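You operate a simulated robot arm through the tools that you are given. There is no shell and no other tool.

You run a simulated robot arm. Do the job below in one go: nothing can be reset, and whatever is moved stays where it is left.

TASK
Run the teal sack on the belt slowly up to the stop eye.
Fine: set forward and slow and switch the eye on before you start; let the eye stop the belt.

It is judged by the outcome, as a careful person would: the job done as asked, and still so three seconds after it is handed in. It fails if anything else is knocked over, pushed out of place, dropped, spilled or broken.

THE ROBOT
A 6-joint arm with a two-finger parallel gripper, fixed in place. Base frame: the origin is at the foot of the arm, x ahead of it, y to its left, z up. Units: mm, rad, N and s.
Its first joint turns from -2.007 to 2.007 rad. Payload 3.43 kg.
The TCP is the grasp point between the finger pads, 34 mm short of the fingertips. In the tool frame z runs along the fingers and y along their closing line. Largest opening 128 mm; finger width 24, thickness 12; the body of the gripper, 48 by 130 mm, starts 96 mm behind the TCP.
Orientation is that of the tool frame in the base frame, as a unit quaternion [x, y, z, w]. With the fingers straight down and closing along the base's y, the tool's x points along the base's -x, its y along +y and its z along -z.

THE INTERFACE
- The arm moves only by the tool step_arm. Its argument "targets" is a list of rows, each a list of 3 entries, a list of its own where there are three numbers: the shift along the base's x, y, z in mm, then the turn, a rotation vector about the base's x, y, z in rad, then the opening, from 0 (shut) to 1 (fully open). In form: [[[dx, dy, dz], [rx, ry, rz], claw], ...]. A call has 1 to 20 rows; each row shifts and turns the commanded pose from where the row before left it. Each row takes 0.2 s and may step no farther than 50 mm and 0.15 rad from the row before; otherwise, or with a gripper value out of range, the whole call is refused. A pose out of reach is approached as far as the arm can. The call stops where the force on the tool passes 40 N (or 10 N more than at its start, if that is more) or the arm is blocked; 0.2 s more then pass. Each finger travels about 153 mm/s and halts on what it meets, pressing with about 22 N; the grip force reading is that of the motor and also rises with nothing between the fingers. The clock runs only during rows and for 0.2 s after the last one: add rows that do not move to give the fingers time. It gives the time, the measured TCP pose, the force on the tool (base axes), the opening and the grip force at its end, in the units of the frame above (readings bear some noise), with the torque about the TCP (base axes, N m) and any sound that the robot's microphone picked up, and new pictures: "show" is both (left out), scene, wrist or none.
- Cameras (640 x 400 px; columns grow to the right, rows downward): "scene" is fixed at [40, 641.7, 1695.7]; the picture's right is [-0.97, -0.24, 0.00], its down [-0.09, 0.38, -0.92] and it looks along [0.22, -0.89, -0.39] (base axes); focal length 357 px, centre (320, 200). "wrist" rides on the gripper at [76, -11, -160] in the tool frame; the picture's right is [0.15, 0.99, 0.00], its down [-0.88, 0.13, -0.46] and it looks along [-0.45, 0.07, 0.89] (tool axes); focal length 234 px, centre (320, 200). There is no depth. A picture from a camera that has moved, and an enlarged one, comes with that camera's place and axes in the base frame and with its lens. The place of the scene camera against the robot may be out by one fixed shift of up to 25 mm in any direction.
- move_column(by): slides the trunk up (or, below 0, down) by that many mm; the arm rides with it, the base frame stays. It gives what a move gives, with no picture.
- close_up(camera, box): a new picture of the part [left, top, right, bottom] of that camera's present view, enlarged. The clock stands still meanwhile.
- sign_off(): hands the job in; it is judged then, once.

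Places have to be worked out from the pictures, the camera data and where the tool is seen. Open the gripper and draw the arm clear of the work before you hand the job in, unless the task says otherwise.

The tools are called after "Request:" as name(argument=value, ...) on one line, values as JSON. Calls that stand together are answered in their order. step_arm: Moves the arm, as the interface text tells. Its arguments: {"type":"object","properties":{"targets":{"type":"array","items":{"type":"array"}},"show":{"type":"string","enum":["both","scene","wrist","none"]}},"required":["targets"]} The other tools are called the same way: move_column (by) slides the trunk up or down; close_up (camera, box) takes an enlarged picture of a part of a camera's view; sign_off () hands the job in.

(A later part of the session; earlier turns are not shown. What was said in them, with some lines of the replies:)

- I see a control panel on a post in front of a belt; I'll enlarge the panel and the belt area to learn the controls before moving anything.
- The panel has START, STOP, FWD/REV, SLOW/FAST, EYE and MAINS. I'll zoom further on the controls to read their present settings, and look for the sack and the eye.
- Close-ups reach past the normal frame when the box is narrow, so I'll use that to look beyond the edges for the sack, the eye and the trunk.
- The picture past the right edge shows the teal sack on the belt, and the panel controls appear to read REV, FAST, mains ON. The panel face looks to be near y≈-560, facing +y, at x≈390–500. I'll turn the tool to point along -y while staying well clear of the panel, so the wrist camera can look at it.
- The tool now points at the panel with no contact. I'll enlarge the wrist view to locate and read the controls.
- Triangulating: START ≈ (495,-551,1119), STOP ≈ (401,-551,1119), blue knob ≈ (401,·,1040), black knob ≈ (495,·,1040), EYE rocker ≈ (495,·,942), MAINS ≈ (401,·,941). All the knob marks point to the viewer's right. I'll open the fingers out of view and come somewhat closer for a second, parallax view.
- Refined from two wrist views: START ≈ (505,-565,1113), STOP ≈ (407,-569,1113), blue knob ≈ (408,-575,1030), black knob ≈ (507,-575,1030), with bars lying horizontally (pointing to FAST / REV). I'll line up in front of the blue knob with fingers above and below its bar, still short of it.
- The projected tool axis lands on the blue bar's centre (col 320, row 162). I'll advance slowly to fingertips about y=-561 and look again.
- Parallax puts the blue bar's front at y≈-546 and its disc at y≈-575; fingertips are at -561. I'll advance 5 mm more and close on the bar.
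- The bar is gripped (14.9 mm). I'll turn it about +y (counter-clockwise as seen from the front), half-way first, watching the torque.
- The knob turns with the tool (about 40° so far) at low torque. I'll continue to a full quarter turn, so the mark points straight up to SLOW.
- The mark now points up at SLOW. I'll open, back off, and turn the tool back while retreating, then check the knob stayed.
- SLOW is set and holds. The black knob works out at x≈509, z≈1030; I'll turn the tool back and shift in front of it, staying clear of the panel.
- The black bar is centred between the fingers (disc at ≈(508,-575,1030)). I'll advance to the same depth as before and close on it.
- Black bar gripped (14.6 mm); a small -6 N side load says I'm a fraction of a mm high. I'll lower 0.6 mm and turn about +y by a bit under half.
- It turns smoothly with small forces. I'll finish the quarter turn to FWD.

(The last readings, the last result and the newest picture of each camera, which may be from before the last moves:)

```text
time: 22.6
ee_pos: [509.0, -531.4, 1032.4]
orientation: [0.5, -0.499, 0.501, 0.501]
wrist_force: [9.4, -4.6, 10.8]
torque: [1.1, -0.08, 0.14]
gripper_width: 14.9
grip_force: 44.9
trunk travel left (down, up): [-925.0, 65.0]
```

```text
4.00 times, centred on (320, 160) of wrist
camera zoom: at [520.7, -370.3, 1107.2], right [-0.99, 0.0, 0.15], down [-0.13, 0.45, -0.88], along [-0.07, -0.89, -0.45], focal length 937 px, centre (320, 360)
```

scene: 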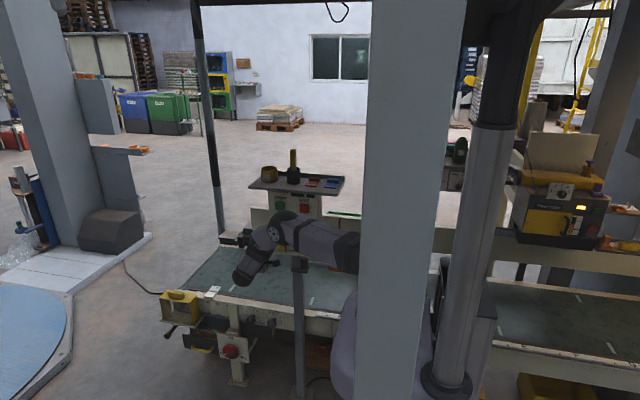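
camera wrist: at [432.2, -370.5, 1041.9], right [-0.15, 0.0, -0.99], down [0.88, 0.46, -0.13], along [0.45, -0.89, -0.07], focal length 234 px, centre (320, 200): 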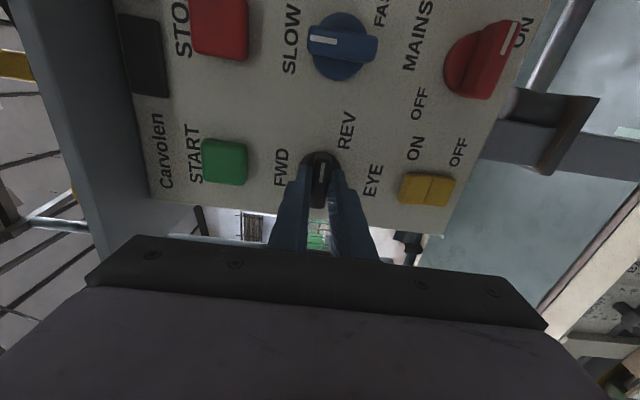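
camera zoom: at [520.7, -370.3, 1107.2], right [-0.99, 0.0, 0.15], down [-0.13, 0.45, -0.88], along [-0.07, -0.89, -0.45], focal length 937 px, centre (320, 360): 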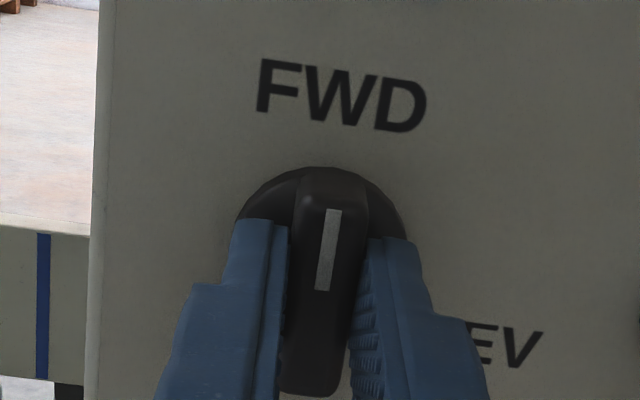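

The mark points to FWD. I'll release, back away and inspect both knobs and the EYE rocker.

Request:
step_arm(targets=[[[0, 0, 0], [0, 0, 0], 0.15], [[0, 0, 0], [0, 0, 0], 0.3], [[0, 0, 0], [0, 0, 0], 0.45], [[0, 10, 0], [0, 0, 0], 0.45], [[0, 20, 0], [0, 0, 0], 0.45], [[0, 20, 0], [0, 0, 0], 0.7], [[0, 20, 0], [0, 0, 0], 1], [[0, 0, -10], [0, 0, 0], 1], [[0, 0, -10], [0, 0, 0], 1]], show="wrist")

Request:
close_up(camera="wrist", box=[260, 100, 420, 200])

Request:
close_up(camera="wrist", box=[290, 160, 354, 200])

```text
time: 24.6
ee_pos: [508.5, -461.1, 1011.3]
orientation: [-0.5, 0.501, -0.499, -0.5]
wrist_force: [-0.6, -0.1, 0.1]
torque: [0.0, -0.03, 0.0]
gripper_width: 128.1
grip_force: 0.0
trunk travel left (down, up): [-925.0, 65.0]
camera wrist: at [519.8, -300.8, 1086.8], right [-0.99, 0.0, 0.15], down [-0.13, 0.46, -0.88], along [-0.07, -0.89, -0.45], focal length 234 px, centre (320, 200)
```

wrist: 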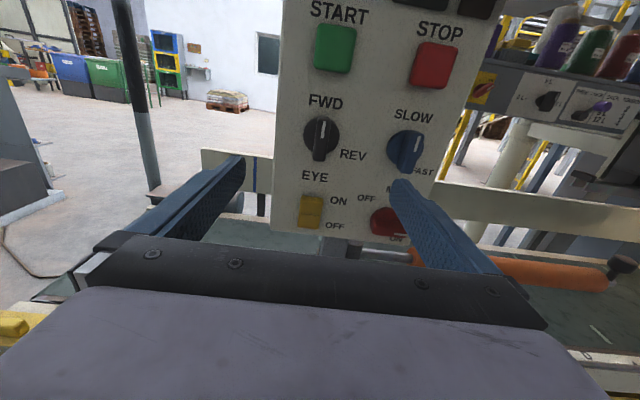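

```text
4.00 times, centred on (340, 150) of wrist
camera zoom: at [519.8, -300.8, 1086.8], right [-0.99, 0.0, 0.15], down [-0.13, 0.46, -0.88], along [-0.07, -0.89, -0.45], focal length 937 px, centre (240, 400)
```

zoom: 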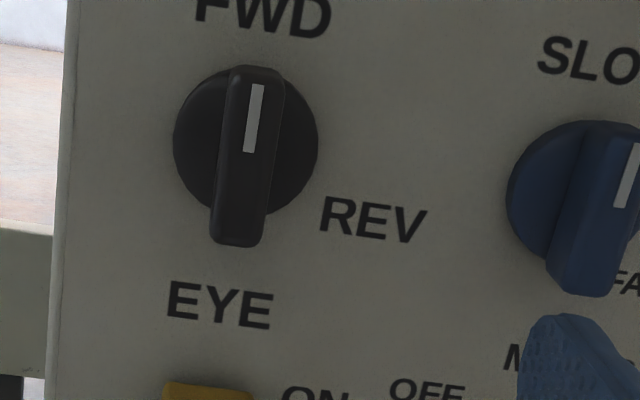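

```text
10.00 times, centred on (322, 180) of wrist
camera zoom: at [519.8, -300.8, 1086.8], right [-0.99, 0.0, 0.15], down [-0.13, 0.46, -0.88], along [-0.07, -0.89, -0.45], focal length 2342 px, centre (300, 400)
```

zoom: 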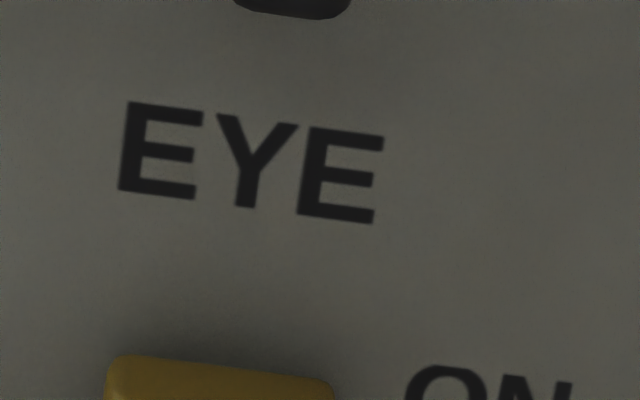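

Both knobs hold at FWD and SLOW. I'll enlarge the EYE rocker itself to read its state and size.

Request:
close_up(camera="wrist", box=[290, 190, 354, 230])

Request:
close_up(camera="wrist", box=[280, 60, 440, 160])

Request:
close_up(camera="scene", box=[240, 170, 340, 270])

```text
10.00 times, centred on (322, 210) of wrist
camera zoom: at [519.8, -300.8, 1086.8], right [-0.99, 0.0, 0.15], down [-0.13, 0.46, -0.88], along [-0.07, -0.89, -0.45], focal length 2342 px, centre (300, 100)
```

zoom: 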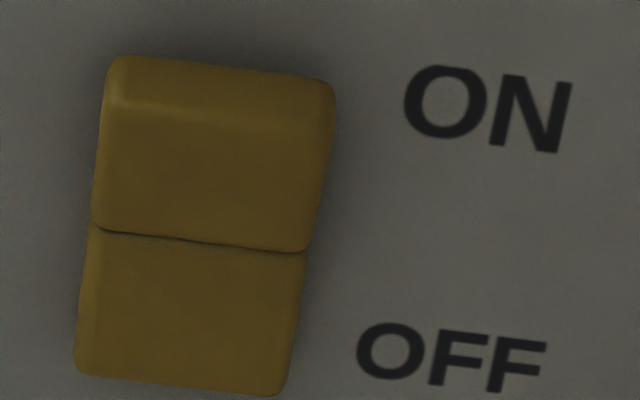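

```text
4.00 times, centred on (360, 110) of wrist
camera zoom: at [519.8, -300.8, 1086.8], right [-0.99, 0.0, 0.15], down [-0.13, 0.46, -0.88], along [-0.07, -0.89, -0.45], focal length 937 px, centre (160, 560)
```

zoom: 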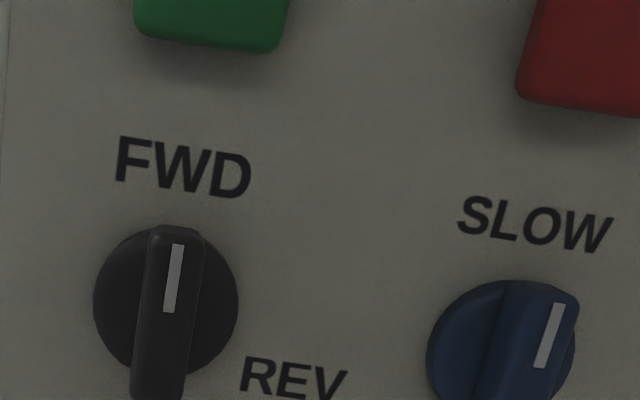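

```text
4.00 times, centred on (290, 220) of scene
camera zoom: at [40.0, 641.7, 1695.7], right [-0.97, -0.24, 0.0], down [-0.09, 0.38, -0.92], along [0.22, -0.89, -0.39], focal length 1429 px, centre (440, 120)
```

zoom: 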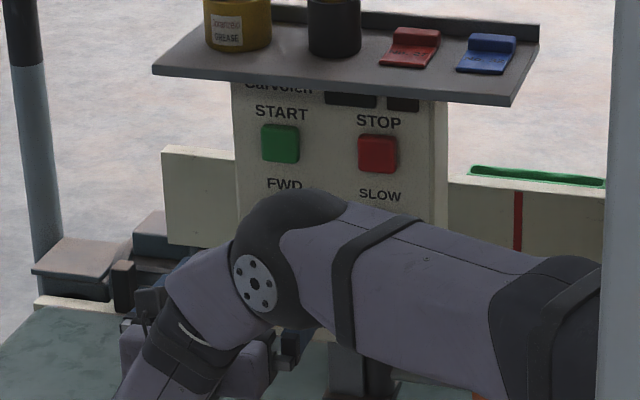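

The rocker's upper (ON) half stands out and its lower half is in, so the eye is OFF. Its upper half is centred about (509,-562,947). I'll close the fingers, drop to z≈950 and approach to a few mm short of it.

Request:
step_arm(targets=[[[0, 0, -15], [0, 0, 0], 0.7], [[0, 0, -15], [0, 0, 0], 0.4], [[0, 0, -15], [0, 0, 0], 0.1], [[0, 0, -16], [0, 0, 0], 0], [[0, -15, 0], [0, 0, 0], 0], [[0, -15, 0], [0, 0, 0], 0], [[0, -12, 0], [0, 0, 0], 0], [[0, -8, 0], [0, 0, 0], 0], [[0, 0, 0], [0, 0, 0], 0]], show="wrist")

Request:
close_up(camera="wrist", box=[240, 110, 400, 210])

```text
time: 26.6
ee_pos: [508.4, -511.4, 948.1]
orientation: [0.5, -0.5, 0.5, 0.5]
wrist_force: [0.3, 0.3, -0.3]
torque: [0.05, -0.03, 0.01]
gripper_width: 0.0
grip_force: 21.7
trunk travel left (down, up): [-925.0, 65.0]
camera wrist: at [519.2, -350.7, 1024.8], right [-0.99, 0.0, 0.15], down [-0.13, 0.46, -0.88], along [-0.07, -0.89, -0.45], focal length 234 px, centre (320, 200)
```

wrist: 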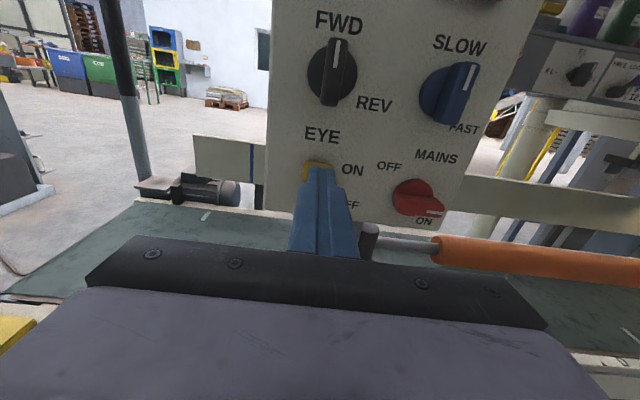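

```text
4.00 times, centred on (320, 160) of wrist
camera zoom: at [519.2, -350.7, 1024.8], right [-0.99, 0.0, 0.15], down [-0.13, 0.46, -0.88], along [-0.07, -0.89, -0.45], focal length 937 px, centre (320, 360)
```

zoom: 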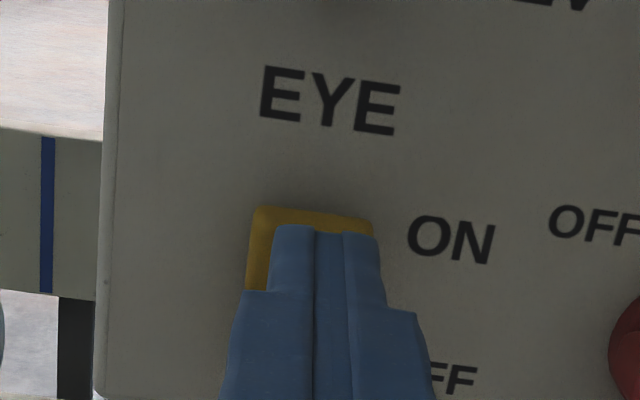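

The closed fingertips face the rocker's upper half; tip is at y≈-545. I'll press in 2 mm steps.

Request:
step_arm(targets=[[[1.5, -3, 2], [0, 0, 0], 0], [[0, -3, 0], [0, 0, 0], 0], [[0, -3, 0], [0, 0, 0], 0], [[0, -2, 0], [0, 0, 0], 0], [[0, -2, 0], [0, 0, 0], 0], [[0, -2, 0], [0, 0, 0], 0], [[0, -2, 0], [0, 0, 0], 0], [[0, -2, 0], [0, 0, 0], 0]], show="none")

Request:
close_up(camera="wrist", box=[240, 110, 400, 210])

```text
time: 28.4
ee_pos: [508.9, -527.9, 952.7]
orientation: [0.501, -0.5, 0.499, 0.501]
wrist_force: [0.2, 0.2, 0.4]
torque: [0.01, -0.05, 0.04]
gripper_width: 0.0
grip_force: 21.7
trunk travel left (down, up): [-925.0, 65.0]
```

```text
4.00 times, centred on (320, 160) of wrist
camera zoom: at [519.6, -368.6, 1028.1], right [-0.99, 0.0, 0.15], down [-0.13, 0.46, -0.88], along [-0.07, -0.89, -0.45], focal length 937 px, centre (320, 360)
```

zoom: 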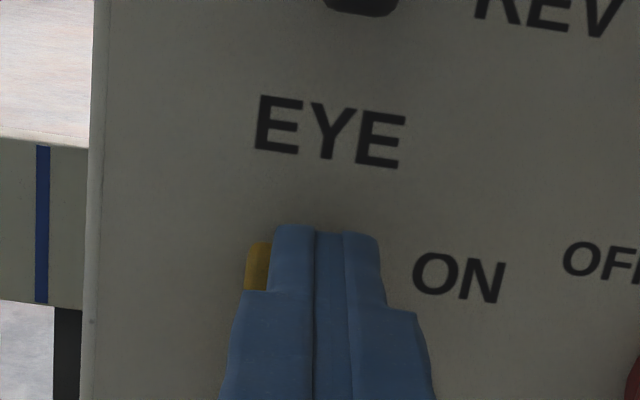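

No contact yet with the tip at about y=-562. I'll lower 2 mm to stay on the rocker and go on in 1.5 mm steps.

Request:
step_arm(targets=[[[1, 0, -2], [0, 0, 0], 0], [[0, -1.5, 0], [0, 0, 0], 0], [[0, -1.5, 0], [0, 0, 0], 0], [[0, -1.5, 0], [0, 0, 0], 0], [[0, -1.5, 0], [0, 0, 0], 0]], show="none")

Request:
close_up(camera="wrist", box=[240, 110, 400, 210])

```text
time: 29.6
ee_pos: [507.7, -532.5, 951.4]
orientation: [0.5, -0.5, 0.5, 0.5]
wrist_force: [-0.5, -0.4, -0.1]
torque: [-0.03, -0.02, 0.02]
gripper_width: 0.0
grip_force: 22.3
out of reach, approached as far as the arm can: row 1
trunk travel left (down, up): [-925.0, 65.0]
```

```text
4.00 times, centred on (320, 160) of wrist
camera zoom: at [518.0, -372.6, 1028.6], right [-0.99, 0.0, 0.15], down [-0.13, 0.46, -0.88], along [-0.07, -0.89, -0.45], focal length 937 px, centre (320, 360)
```

zoom: 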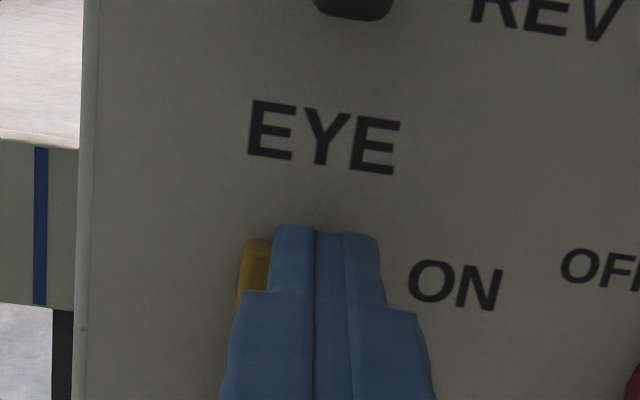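

The arm has hit its reach limit this low. I'll back off, raise the tool, then lower the trunk 100 mm so the rocker comes within comfortable reach.

Request:
step_arm(targets=[[[0, 15, 0], [0, 0, 0], 0], [[0, 25, 0], [0, 0, 0], 0], [[0, 30, 10], [0, 0, 0], 0], [[0, 20, 20], [0, 0, 0], 0], [[0, 0, 25], [0, 0, 0], 0], [[0, 0, 25], [0, 0, 0], 0], [[0, 0, 0], [0, 0, 0], 0]], show="none")

Request:
move_column(by=-100)

Request:
step_arm(targets=[[[0, 0, 0], [0, 0, 0], 0]])

```text
time: 31.2
ee_pos: [508.7, -443.5, 1031.5]
orientation: [0.499, -0.501, 0.499, 0.501]
wrist_force: [-0.6, 0.6, 0.3]
torque: [-0.02, 0.0, -0.01]
gripper_width: 0.0
grip_force: 22.0
trunk travel left (down, up): [-925.0, 65.0]
```

```text
time: 32.5
ee_pos: [509.7, -444.4, 931.1]
orientation: [0.5, -0.5, 0.5, 0.501]
wrist_force: [0.4, 0.1, 0.2]
torque: [-0.01, 0.02, -0.03]
gripper_width: 0.4
grip_force: 21.6
trunk travel left (down, up): [-825.0, 165.0]
```

```text
time: 32.9
ee_pos: [508.7, -443.5, 930.9]
orientation: [-0.5, 0.5, -0.5, -0.5]
wrist_force: [-0.2, -0.2, 0.6]
torque: [0.01, 0.01, -0.02]
gripper_width: 0.0
grip_force: 21.7
trunk travel left (down, up): [-825.0, 165.0]
camera wrist: at [520.4, -283.6, 1007.2], right [-0.99, 0.0, 0.15], down [-0.13, 0.46, -0.88], along [-0.07, -0.89, -0.45], focal length 234 px, centre (320, 200)
```

scene: 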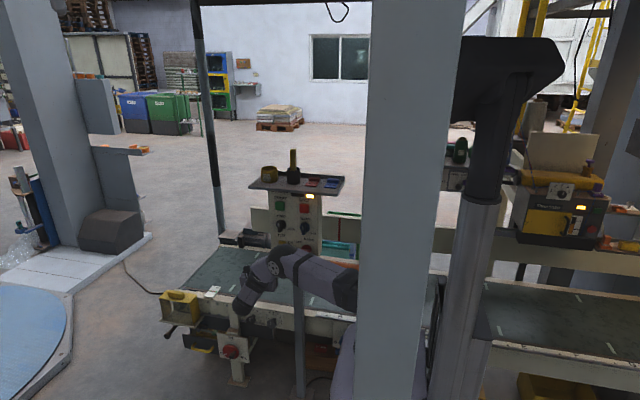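
wrist: 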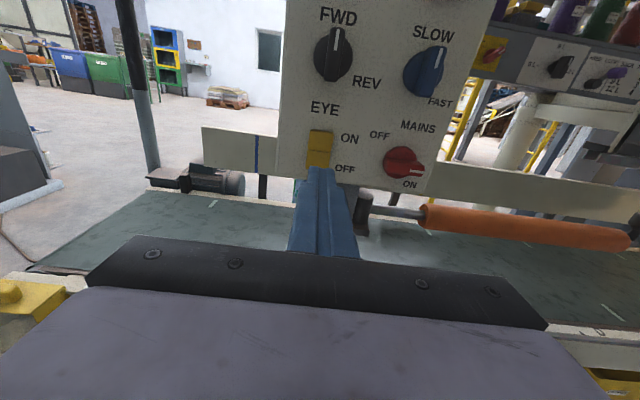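

The scene now shows a light at the top of the panel; I'll enlarge it, along with the rocker.

Request:
close_up(camera="scene", box=[260, 175, 340, 225])

Request:
close_up(camera="scene", box=[260, 215, 340, 265])

Request:
close_up(camera="wrist", box=[288, 120, 352, 160])

Request:
close_up(camera="scene", box=[636, 0, 640, 400])

```text
8.00 times, centred on (300, 200) of scene
camera zoom: at [40.0, 641.7, 1695.7], right [-0.97, -0.24, 0.0], down [-0.09, 0.38, -0.92], along [0.22, -0.89, -0.39], focal length 2857 px, centre (480, 200)
```

zoom: 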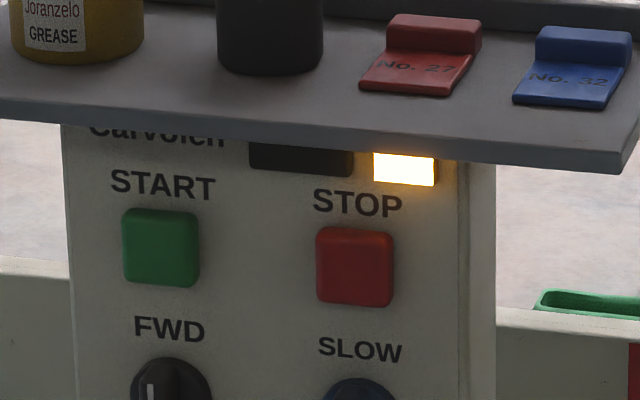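

```text
8.00 times, centred on (300, 240) of scene
camera zoom: at [40.0, 641.7, 1695.7], right [-0.97, -0.24, 0.0], down [-0.09, 0.38, -0.92], along [0.22, -0.89, -0.39], focal length 2857 px, centre (480, -120)
```

zoom: 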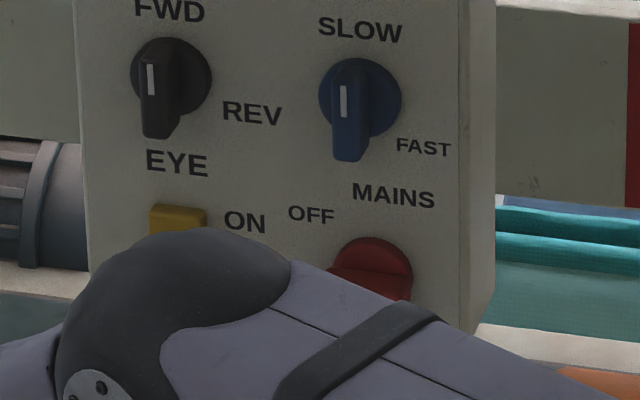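

```text
10.00 times, centred on (320, 140) of wrist
camera zoom: at [520.4, -283.6, 1007.2], right [-0.99, 0.0, 0.15], down [-0.13, 0.46, -0.88], along [-0.07, -0.89, -0.45], focal length 2342 px, centre (320, 800)
```

zoom: 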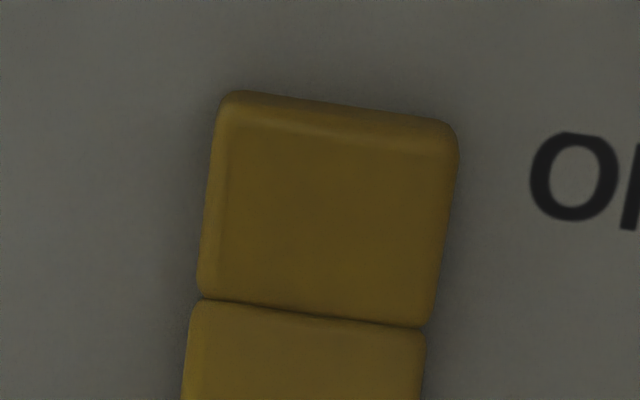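

```text
1.00 times, centred on (638, 200) of scene (not enlarged: the box is as wide or as high as the picture)
camera zoom: at [40.0, 641.7, 1695.7], right [-0.97, -0.24, 0.0], down [-0.09, 0.38, -0.92], along [0.22, -0.89, -0.39], focal length 357 px, centre (2, 200)
```

zoom: 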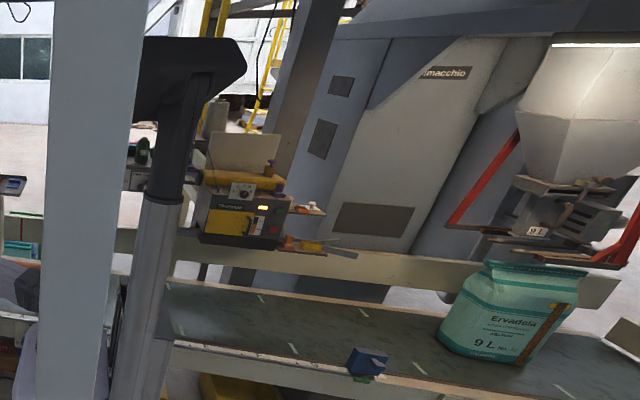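

The amber lamp came on after my rocker touch, so the eye may already be on; the belt and sack haven't moved. I'll draw the arm aside to compare the rocker in the fixed camera with the first picture.

Request:
step_arm(targets=[[[-20, 10, 0], [0, 0, 0], 0], [[-25, 10, 0], [0, 0, 0], 0], [[-25, 10, 0], [0, 0, 0], 0], [[-25, 10, 0], [0, 0, 0], 0], [[-25, 10, 0], [0, 0, 0], 0], [[-25, 10, 0], [0, 0, 0], 0], [[0, 0, 0], [0, 0, 0], 0]])

Request:
close_up(camera="scene", box=[268, 220, 332, 260])

Request:
close_up(camera="wrist", box=[200, 110, 264, 150])

```text
time: 34.5
ee_pos: [363.8, -384.2, 930.9]
orientation: [0.499, -0.501, 0.499, 0.501]
wrist_force: [0.5, 0.1, 0.9]
torque: [0.02, -0.04, 0.0]
gripper_width: 0.4
grip_force: 22.1
trunk travel left (down, up): [-825.0, 165.0]
camera wrist: at [375.5, -223.0, 1007.1], right [-0.99, 0.0, 0.15], down [-0.13, 0.46, -0.88], along [-0.07, -0.89, -0.45], focal length 234 px, centre (320, 200)
```

scene: 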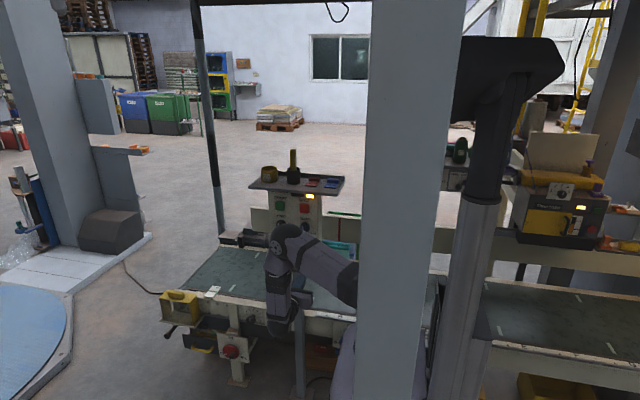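
wrist: 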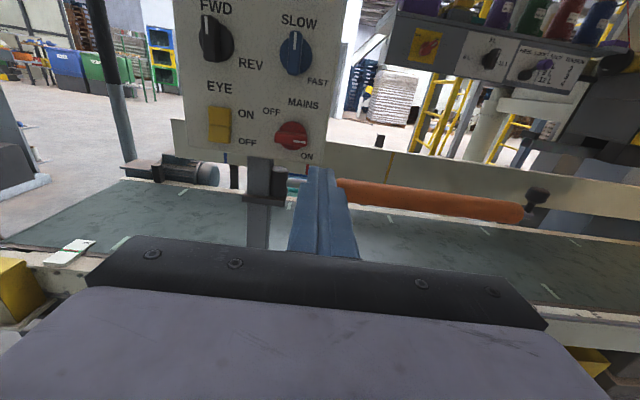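

```text
10.00 times, centred on (300, 240) of scene
camera zoom: at [40.0, 641.7, 1695.7], right [-0.97, -0.24, 0.0], down [-0.09, 0.38, -0.92], along [0.22, -0.89, -0.39], focal length 3572 px, centre (520, -200)
```

zoom: 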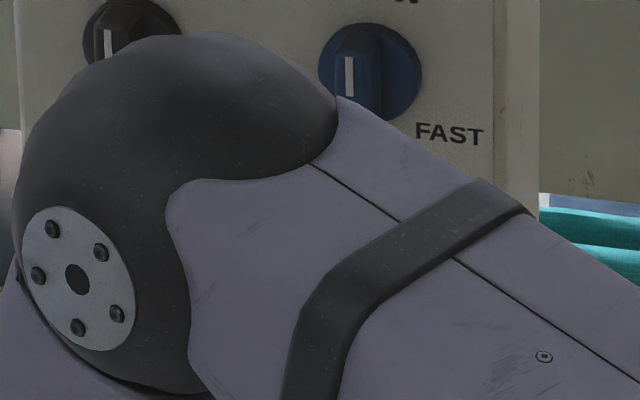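

```text
10.00 times, centred on (232, 130) of wrist
camera zoom: at [375.5, -223.0, 1007.1], right [-0.99, 0.0, 0.15], down [-0.13, 0.46, -0.88], along [-0.07, -0.89, -0.45], focal length 2342 px, centre (1200, 900)
```

zoom: 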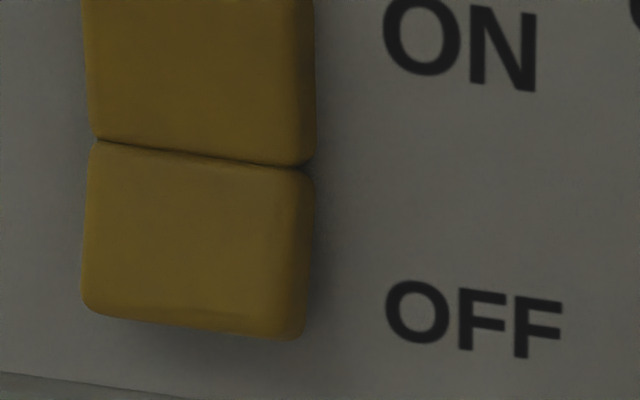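

I'll frame the whole rocker from this oblique side.

Request:
close_up(camera="wrist", box=[190, 95, 254, 155])

```text
6.67 times, centred on (222, 125) of wrist
camera zoom: at [375.5, -223.0, 1007.1], right [-0.99, 0.0, 0.15], down [-0.13, 0.46, -0.88], along [-0.07, -0.89, -0.45], focal length 1561 px, centre (973, 700)
```

zoom: 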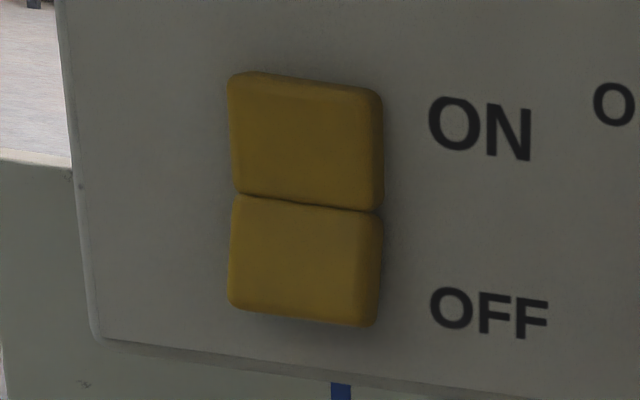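

From this side the lower half now stands out at its bottom and the upper half lies in: the eye is ON, and the lamp agrees. Next is START, at about (508,-565,1114): I'll raise the trunk back and line up the closed fingertips in front of it.

Request:
move_column(by=100)

Request:
step_arm(targets=[[[24, -10, 14], [0, 0, 0], 0], [[24, -10, 14], [0, 0, 0], 0], [[24, -10, 14], [0, 0, 0], 0], [[24, -15, 14], [0, 0, 0], 0], [[24, -15, 14], [0, 0, 0], 0], [[25, -15, 13], [0, 0, 0], 0], [[0, -20, 0], [0, 0, 0], 0], [[0, 0, 0], [0, 0, 0], 0]])

Request:
close_up(camera="wrist", box=[240, 100, 400, 200])

```text
time: 35.9
ee_pos: [365.7, -383.4, 1031.2]
orientation: [0.5, -0.5, 0.5, 0.5]
wrist_force: [0.1, 0.6, -0.8]
torque: [0.05, -0.01, 0.0]
gripper_width: 0.3
grip_force: 21.9
trunk travel left (down, up): [-925.0, 65.0]
```

```text
time: 37.7
ee_pos: [509.8, -479.9, 1115.1]
orientation: [0.5, -0.5, 0.5, 0.501]
wrist_force: [0.0, 0.0, -0.2]
torque: [0.03, 0.0, 0.01]
gripper_width: 0.3
grip_force: 22.3
trunk travel left (down, up): [-925.0, 65.0]
camera wrist: at [521.6, -318.8, 1190.4], right [-0.99, 0.0, 0.15], down [-0.13, 0.46, -0.88], along [-0.07, -0.89, -0.45], focal length 234 px, centre (320, 200)
```

scene: 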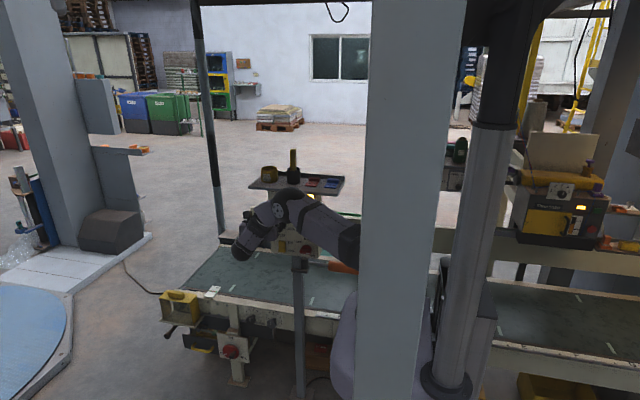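
wrist: 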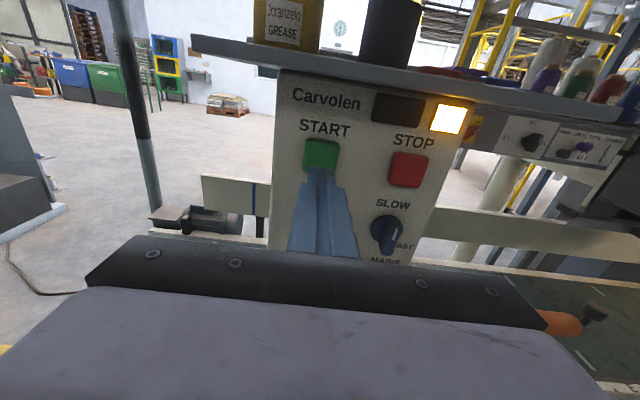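

```text
4.00 times, centred on (320, 150) of wrist
camera zoom: at [521.6, -318.8, 1190.4], right [-0.99, 0.0, 0.15], down [-0.13, 0.46, -0.88], along [-0.07, -0.89, -0.45], focal length 937 px, centre (320, 400)
```

zoom: 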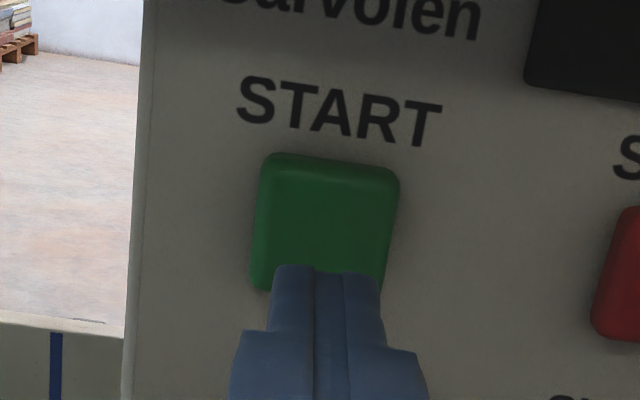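

The fingertips line up with the START button. Everything is preset (FWD, SLOW, EYE on), so I'll approach and press START in small steps.

Request:
step_arm(targets=[[[0, -15, 2], [0, 0, 0], 0], [[0, -15, 0], [0, 0, 0], 0], [[0, -10, 0], [0, 0, 0], 0], [[0, -3, 0], [0, 0, 0], 0], [[0, -3, 0], [0, 0, 0], 0], [[0, -2, 0], [0, 0, 0], 0], [[0, -2, 0], [0, 0, 0], 0]], show="wrist")

```text
time: 39.3
ee_pos: [509.7, -529.8, 1115.9]
orientation: [0.5, -0.5, 0.501, 0.5]
wrist_force: [0.4, 0.2, -0.1]
torque: [-0.03, 0.03, 0.01]
gripper_width: 0.0
grip_force: 22.5
trunk travel left (down, up): [-925.0, 65.0]
camera wrist: at [520.5, -368.6, 1192.2], right [-0.99, 0.0, 0.15], down [-0.13, 0.46, -0.88], along [-0.07, -0.89, -0.45], focal length 234 px, centre (320, 200)
```

wrist: 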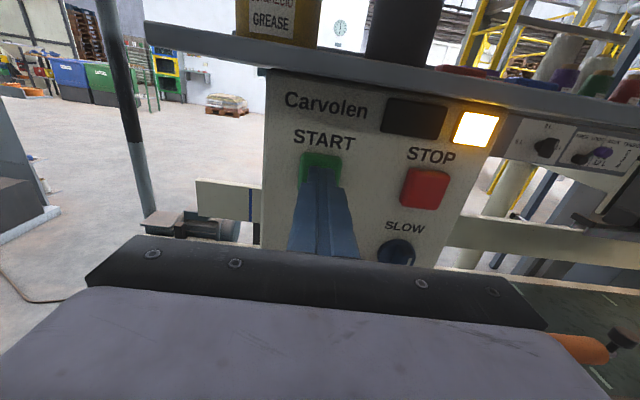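

No contact yet with the tip at about y=-564. I'll continue in 1.5 mm steps, keeping watch on force and sound.

Request:
step_arm(targets=[[[0, -1.5, 0], [0, 0, 0], 0], [[0, -1.5, 0], [0, 0, 0], 0], [[0, -1.5, 0], [0, 0, 0], 0], [[0, 0, 0], [0, 0, 0], 0]], show="wrist")

Request:
close_up(camera="scene", box=[636, 0, 640, 400])

```text
time: 40.3
ee_pos: [509.0, -533.1, 1115.3]
orientation: [0.501, -0.499, 0.5, 0.5]
wrist_force: [0.0, 3.0, -1.0]
torque: [-0.01, 0.04, 0.04]
gripper_width: 0.0
grip_force: 21.9
trunk travel left (down, up): [-925.0, 65.0]
camera wrist: at [520.6, -372.4, 1192.1], right [-0.99, 0.0, 0.15], down [-0.13, 0.46, -0.88], along [-0.07, -0.89, -0.45], focal length 234 px, centre (320, 200)
```

wrist: 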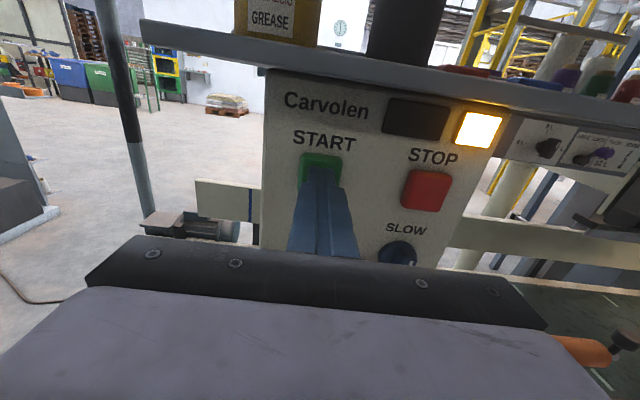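

```text
1.00 times, centred on (638, 200) of scene (not enlarged: the box is as wide or as high as the picture)
camera zoom: at [40.0, 641.7, 1695.7], right [-0.97, -0.24, 0.0], down [-0.09, 0.38, -0.92], along [0.22, -0.89, -0.39], focal length 357 px, centre (2, 200)
```

zoom: 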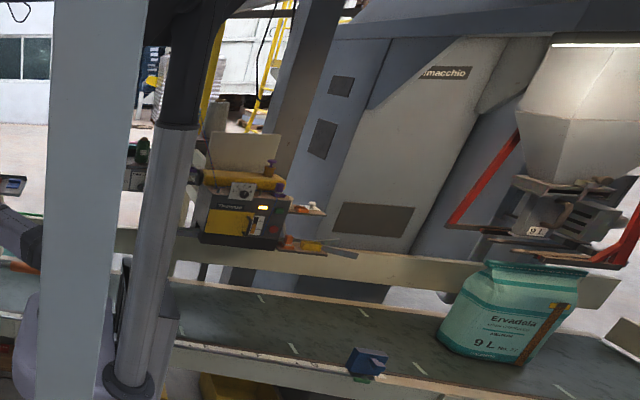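

Contact with 3 N, button not yet through; sack unmoved. I'll press a little deeper.

Request:
step_arm(targets=[[[0, -1.5, 0], [0, 0, 0], 0], [[0, -1.5, 0], [0, 0, 0], 0], [[0, 0, 0], [0, 0, 0], 0]], show="none")

Request:
close_up(camera="scene", box=[636, 0, 640, 400])

Request:
close_up(camera="wrist", box=[240, 60, 500, 200])

```text
time: 41.1
ee_pos: [509.1, -535.2, 1117.4]
orientation: [0.499, -0.5, 0.499, 0.501]
wrist_force: [0.0, 5.2, -0.5]
torque: [0.0, 0.01, -0.01]
gripper_width: 0.2
grip_force: 21.8
trunk travel left (down, up): [-925.0, 65.0]
heard: click
```

```text
1.00 times, centred on (638, 200) of scene (not enlarged: the box is as wide or as high as the picture)
camera zoom: at [40.0, 641.7, 1695.7], right [-0.97, -0.24, 0.0], down [-0.09, 0.38, -0.92], along [0.22, -0.89, -0.39], focal length 357 px, centre (2, 200)
```

zoom: 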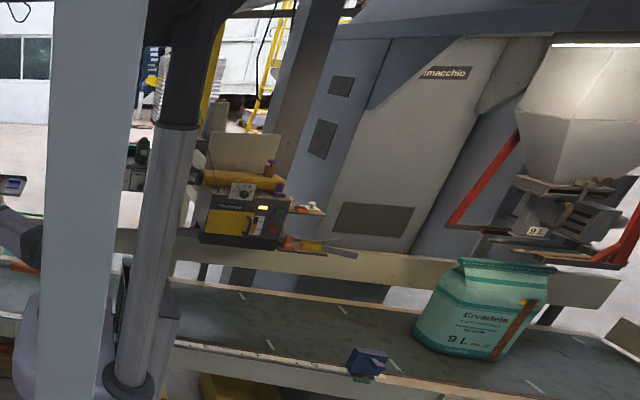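

```text
2.46 times, centred on (370, 130) of wrist
camera zoom: at [520.6, -374.9, 1192.0], right [-0.99, 0.0, 0.15], down [-0.13, 0.46, -0.88], along [-0.07, -0.89, -0.45], focal length 576 px, centre (197, 372)
```

zoom: 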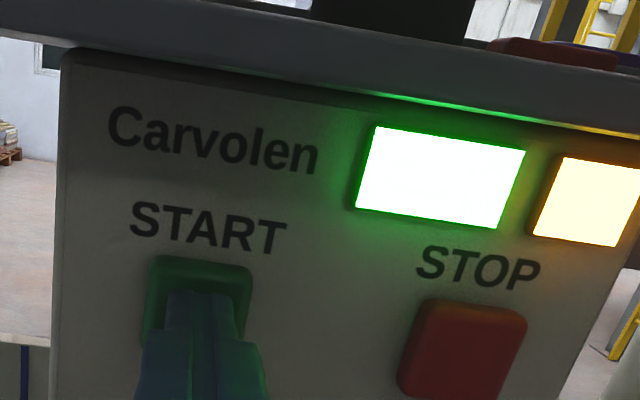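

A click, the green lamp is lit and the sack is moving forward. I'll draw the finger off the button, then watch.

Request:
step_arm(targets=[[[0, 10, 0], [0, 0, 0], 0], [[0, 20, 0], [0, 0, 0], 0], [[0, 30, 0], [0, 0, 0], 0], [[0, 20, 0], [0, 0, 0], 0]], show="none")

Request:
close_up(camera="scene", box=[636, 0, 640, 400])

```text
time: 42.1
ee_pos: [509.6, -456.3, 1117.1]
orientation: [-0.5, 0.5, -0.5, -0.5]
wrist_force: [0.1, 0.1, -0.2]
torque: [-0.02, 0.01, 0.01]
gripper_width: 0.0
grip_force: 21.9
trunk travel left (down, up): [-925.0, 65.0]
```

```text
1.00 times, centred on (638, 200) of scene (not enlarged: the box is as wide or as high as the picture)
camera zoom: at [40.0, 641.7, 1695.7], right [-0.97, -0.24, 0.0], down [-0.09, 0.38, -0.92], along [0.22, -0.89, -0.39], focal length 357 px, centre (2, 200)
```

zoom: 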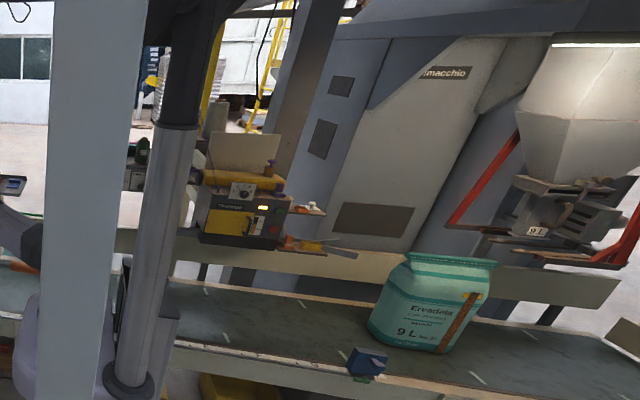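

The sack advances steadily toward the blue box at the belt edge. I'll hold still and keep watching, with STOP within reach if the eye fails.

Request:
step_arm(targets=[[[0, 0, 0], [0, 0, 0], 0], [[0, 0, 0], [0, 0, 0], 0], [[0, 0, 0], [0, 0, 0], 0]], show="none")

Request:
close_up(camera="scene", box=[636, 0, 640, 400])

```text
time: 42.9
ee_pos: [508.9, -456.6, 1116.5]
orientation: [-0.499, 0.501, -0.499, -0.501]
wrist_force: [-0.3, 0.0, 0.5]
torque: [-0.01, 0.0, -0.03]
gripper_width: 0.0
grip_force: 22.0
trunk travel left (down, up): [-925.0, 65.0]
```

```text
1.00 times, centred on (638, 200) of scene (not enlarged: the box is as wide or as high as the picture)
camera zoom: at [40.0, 641.7, 1695.7], right [-0.97, -0.24, 0.0], down [-0.09, 0.38, -0.92], along [0.22, -0.89, -0.39], focal length 357 px, centre (2, 200)
```

zoom: 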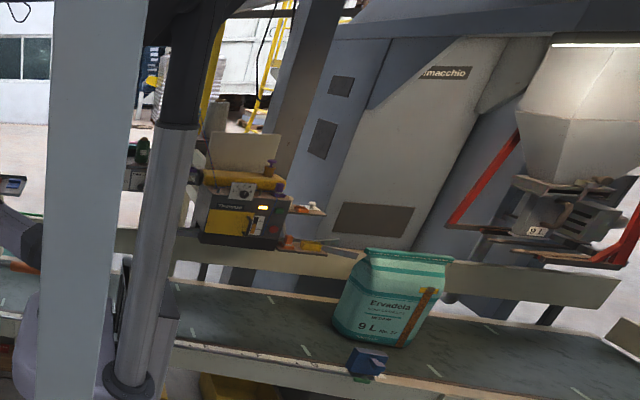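

The sack's leading edge is about at the blue box's cross-belt line. I'll wait a little more and check.

Request:
step_arm(targets=[[[0, 0, 0], [0, 0, 0], 0]], show="none")

Request:
close_up(camera="scene", box=[636, 0, 640, 400])

Request:
close_up(camera="wrist", box=[0, 0, 640, 400])

```text
time: 43.3
ee_pos: [509.4, -456.5, 1115.9]
orientation: [-0.499, 0.501, -0.5, -0.5]
wrist_force: [0.3, -0.3, 0.2]
torque: [0.01, 0.02, -0.01]
gripper_width: 0.1
grip_force: 22.1
trunk travel left (down, up): [-925.0, 65.0]
```

```text
1.00 times, centred on (638, 200) of scene (not enlarged: the box is as wide or as high as the picture)
camera zoom: at [40.0, 641.7, 1695.7], right [-0.97, -0.24, 0.0], down [-0.09, 0.38, -0.92], along [0.22, -0.89, -0.39], focal length 357 px, centre (2, 200)
```

zoom: 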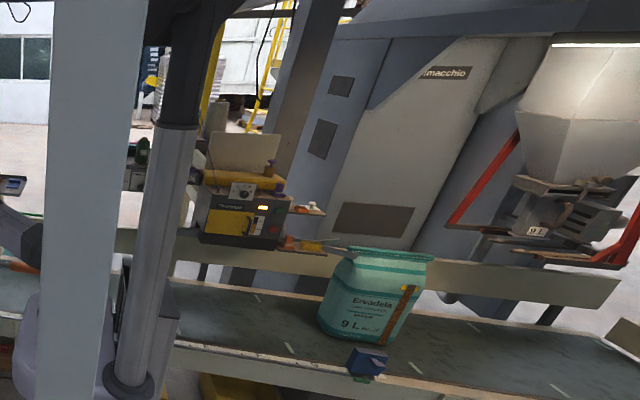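

```text
1.00 times, centred on (320, 200) of wrist (not enlarged: the box is as wide or as high as the picture)
camera zoom: at [520.7, -296.3, 1192.4], right [-0.99, 0.0, 0.15], down [-0.13, 0.46, -0.88], along [-0.07, -0.89, -0.45], focal length 234 px, centre (320, 200)
```

zoom: 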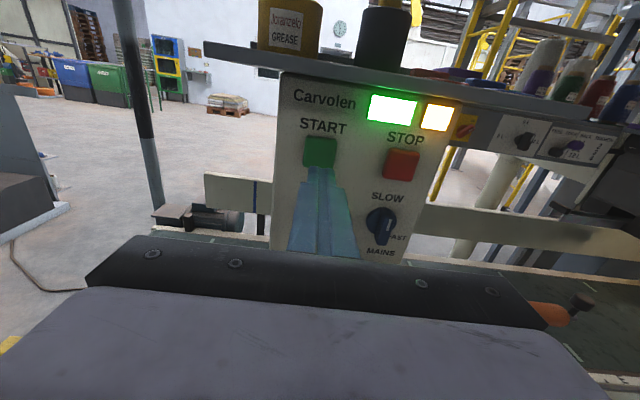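

The belt is still running with the sack about to cross the box's line. While waiting I'll place the fingertip in front of STOP as a precaution, not touching it.

Request:
step_arm(targets=[[[-50, 0, 0], [0, 0, 0], 0], [[-51, 0, 0], [0, 0, 0], 0]], show="none")

Request:
close_up(camera="scene", box=[636, 0, 640, 400])

Request:
close_up(camera="wrist", box=[0, 0, 640, 400])

```text
refused: row 2 steps farther than a row can; nothing moved
```

```text
1.00 times, centred on (638, 200) of scene (not enlarged: the box is as wide or as high as the picture)
camera zoom: at [40.0, 641.7, 1695.7], right [-0.97, -0.24, 0.0], down [-0.09, 0.38, -0.92], along [0.22, -0.89, -0.39], focal length 357 px, centre (2, 200)
```

zoom: 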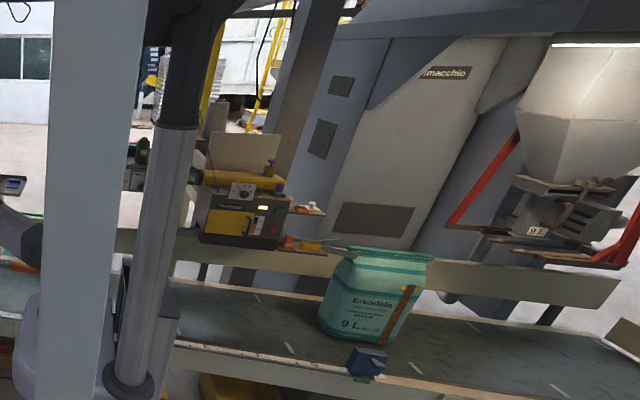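

```text
1.00 times, centred on (320, 200) of wrist (not enlarged: the box is as wide or as high as the picture)
camera zoom: at [520.7, -296.3, 1192.4], right [-0.99, 0.0, 0.15], down [-0.13, 0.46, -0.88], along [-0.07, -0.89, -0.45], focal length 234 px, centre (320, 200)
```

zoom: 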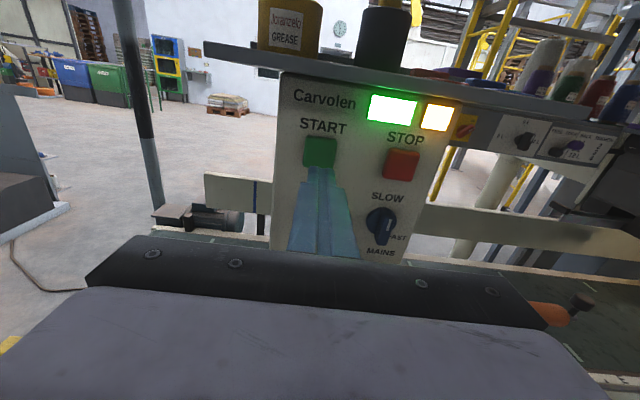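

That move was refused for a 51 mm row and no time passed. I'll repeat it with smaller rows.

Request:
step_arm(targets=[[[-45, 0, 0], [0, 0, 0], 0], [[-45, 0, 0], [0, 0, 0], 0]], show="none")

Request:
close_up(camera="scene", box=[636, 0, 640, 400])

Request:
close_up(camera="wrist", box=[160, 50, 480, 250])

```text
time: 43.9
ee_pos: [419.5, -456.2, 1116.9]
orientation: [-0.5, 0.501, -0.5, -0.5]
wrist_force: [-0.4, -0.5, -0.1]
torque: [0.03, 0.05, 0.0]
gripper_width: 0.2
grip_force: 21.9
trunk travel left (down, up): [-925.0, 65.0]
```

```text
1.00 times, centred on (638, 200) of scene (not enlarged: the box is as wide or as high as the picture)
camera zoom: at [40.0, 641.7, 1695.7], right [-0.97, -0.24, 0.0], down [-0.09, 0.38, -0.92], along [0.22, -0.89, -0.39], focal length 357 px, centre (2, 200)
```

zoom: 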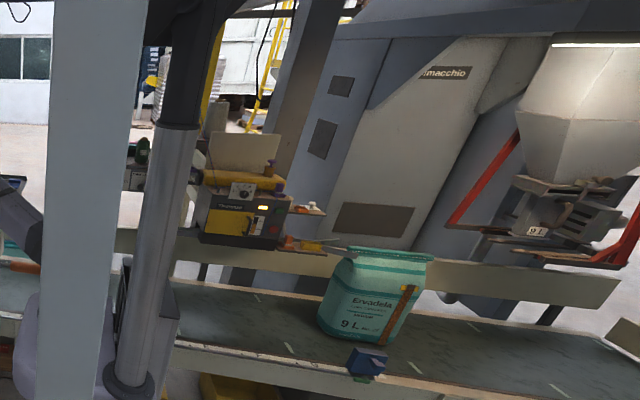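

```text
2.00 times, centred on (320, 150) of wrist
camera zoom: at [429.6, -295.6, 1192.3], right [-0.99, 0.0, 0.15], down [-0.13, 0.46, -0.88], along [-0.07, -0.89, -0.45], focal length 468 px, centre (320, 300)
```

zoom: 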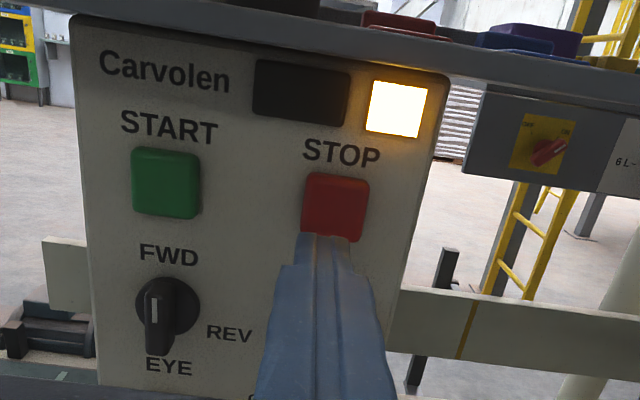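

The green lamp is out and the sack hasn't moved since the last picture: the eye stopped the belt. I'll draw the arm back from the panel, open the gripper, and check everything holds.

Request:
step_arm(targets=[[[0, 25, 0], [0, 0, 0], 0], [[-10, 25, 0], [0, 0, 0], 0], [[-20, 25, 0], [0, 0, 0], 0.3], [[-20, 15, 0], [0, 0, 0], 0.7], [[-20, 0, 0], [0, 0, 0], 1], [[0, 0, 0], [0, 0, 0], 1], [[0, 0, 0], [0, 0, 0], 1], [[0, 0, 0], [0, 0, 0], 1], [[0, 0, 0], [0, 0, 0], 1], [[0, 0, 0], [0, 0, 0], 1], [[0, 0, 0], [0, 0, 0], 1], [[0, 0, 0], [0, 0, 0], 1]])

Request:
close_up(camera="scene", box=[636, 0, 640, 400])

Request:
close_up(camera="scene", box=[230, 140, 350, 270])

Request:
close_up(camera="wrist", box=[100, 20, 420, 220])

```text
time: 46.5
ee_pos: [350.4, -366.2, 1116.2]
orientation: [0.5, -0.5, 0.499, 0.5]
wrist_force: [-0.1, 0.4, -0.5]
torque: [0.01, 0.0, 0.0]
gripper_width: 128.1
grip_force: 0.1
trunk travel left (down, up): [-925.0, 65.0]
camera wrist: at [361.1, -204.9, 1191.9], right [-0.99, 0.0, 0.15], down [-0.13, 0.46, -0.88], along [-0.07, -0.89, -0.45], focal length 234 px, centre (320, 200)
```

scene: 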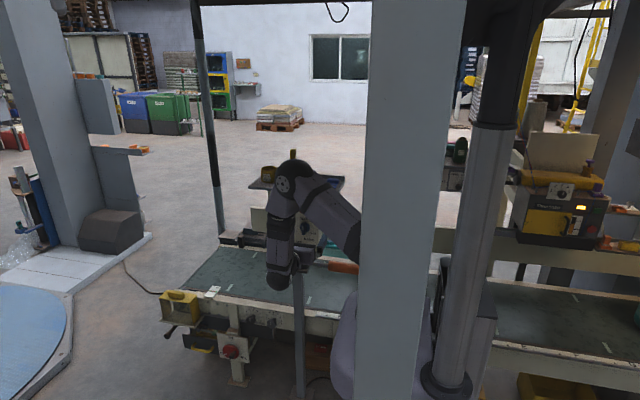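
wrist: 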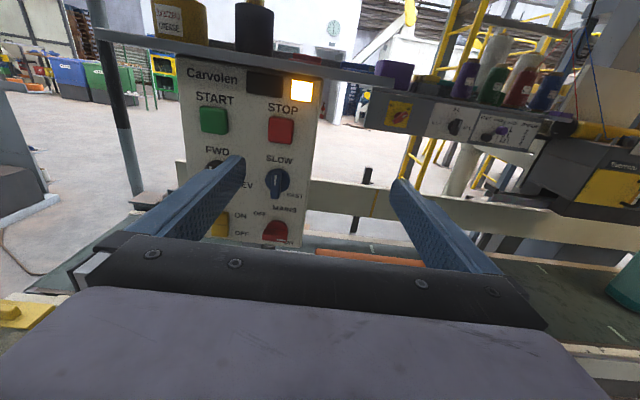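

```text
1.00 times, centred on (638, 200) of scene (not enlarged: the box is as wide or as high as the picture)
camera zoom: at [40.0, 641.7, 1695.7], right [-0.97, -0.24, 0.0], down [-0.09, 0.38, -0.92], along [0.22, -0.89, -0.39], focal length 357 px, centre (2, 200)
```

zoom: 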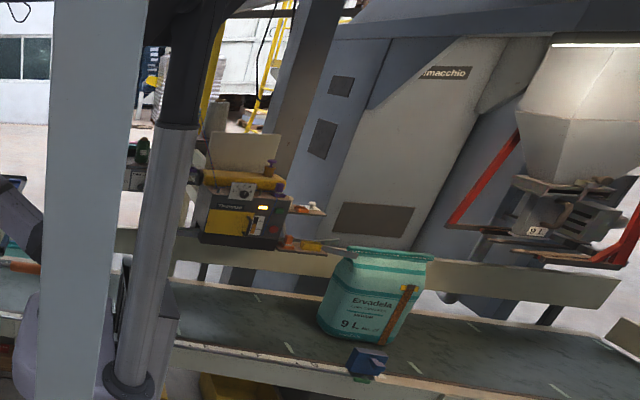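

```text
3.08 times, centred on (290, 205) of scene
camera zoom: at [40.0, 641.7, 1695.7], right [-0.97, -0.24, 0.0], down [-0.09, 0.38, -0.92], along [0.22, -0.89, -0.39], focal length 1099 px, centre (412, 185)
```

zoom: 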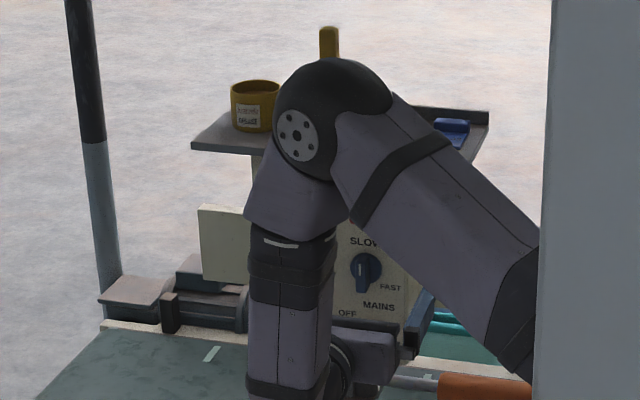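

```text
2.00 times, centred on (260, 120) of wrist
camera zoom: at [361.1, -204.9, 1191.9], right [-0.99, 0.0, 0.15], down [-0.13, 0.46, -0.88], along [-0.07, -0.89, -0.45], focal length 468 px, centre (440, 360)
```

zoom: 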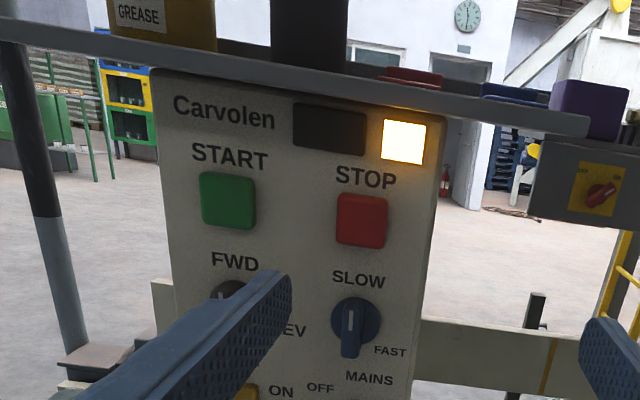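

The belt stays stopped with the sack upright at the eye, the run lamp is out, and FWD, SLOW and EYE on are still set. The shelf items are undisturbed, and the arm is clear with the gripper open, so I'm handing in.

Request:
sign_off()

```text
The job is handed in.
```

The teal sack ran slowly forward up to the stop eye, and the eye stopped the belt. I did not press STOP.

- **Settings before starting:** I turned the direction knob from REV to FWD and the speed knob from FAST to SLOW, then switched the eye on. The mains was already on, so I left it alone. I pressed START last.
- **Result:** The belt ran for about three seconds, then stopped with the sack upright at the blue box on the belt's front edge, which I take to be the eye. The green running lamp went out. In the last pictures, 2.6 seconds later, the sack had not moved.
- **Surroundings:** I saw nothing knocked or moved, and the items on the shelf above the panel were still in place. The arm is drawn back from the panel with the gripper open.

While reaching for the eye switch I hit the arm's reach limit, so I lowered the trunk 100 mm to look at it again. The switch had already flipped on, so I raised the trunk back to its starting height.
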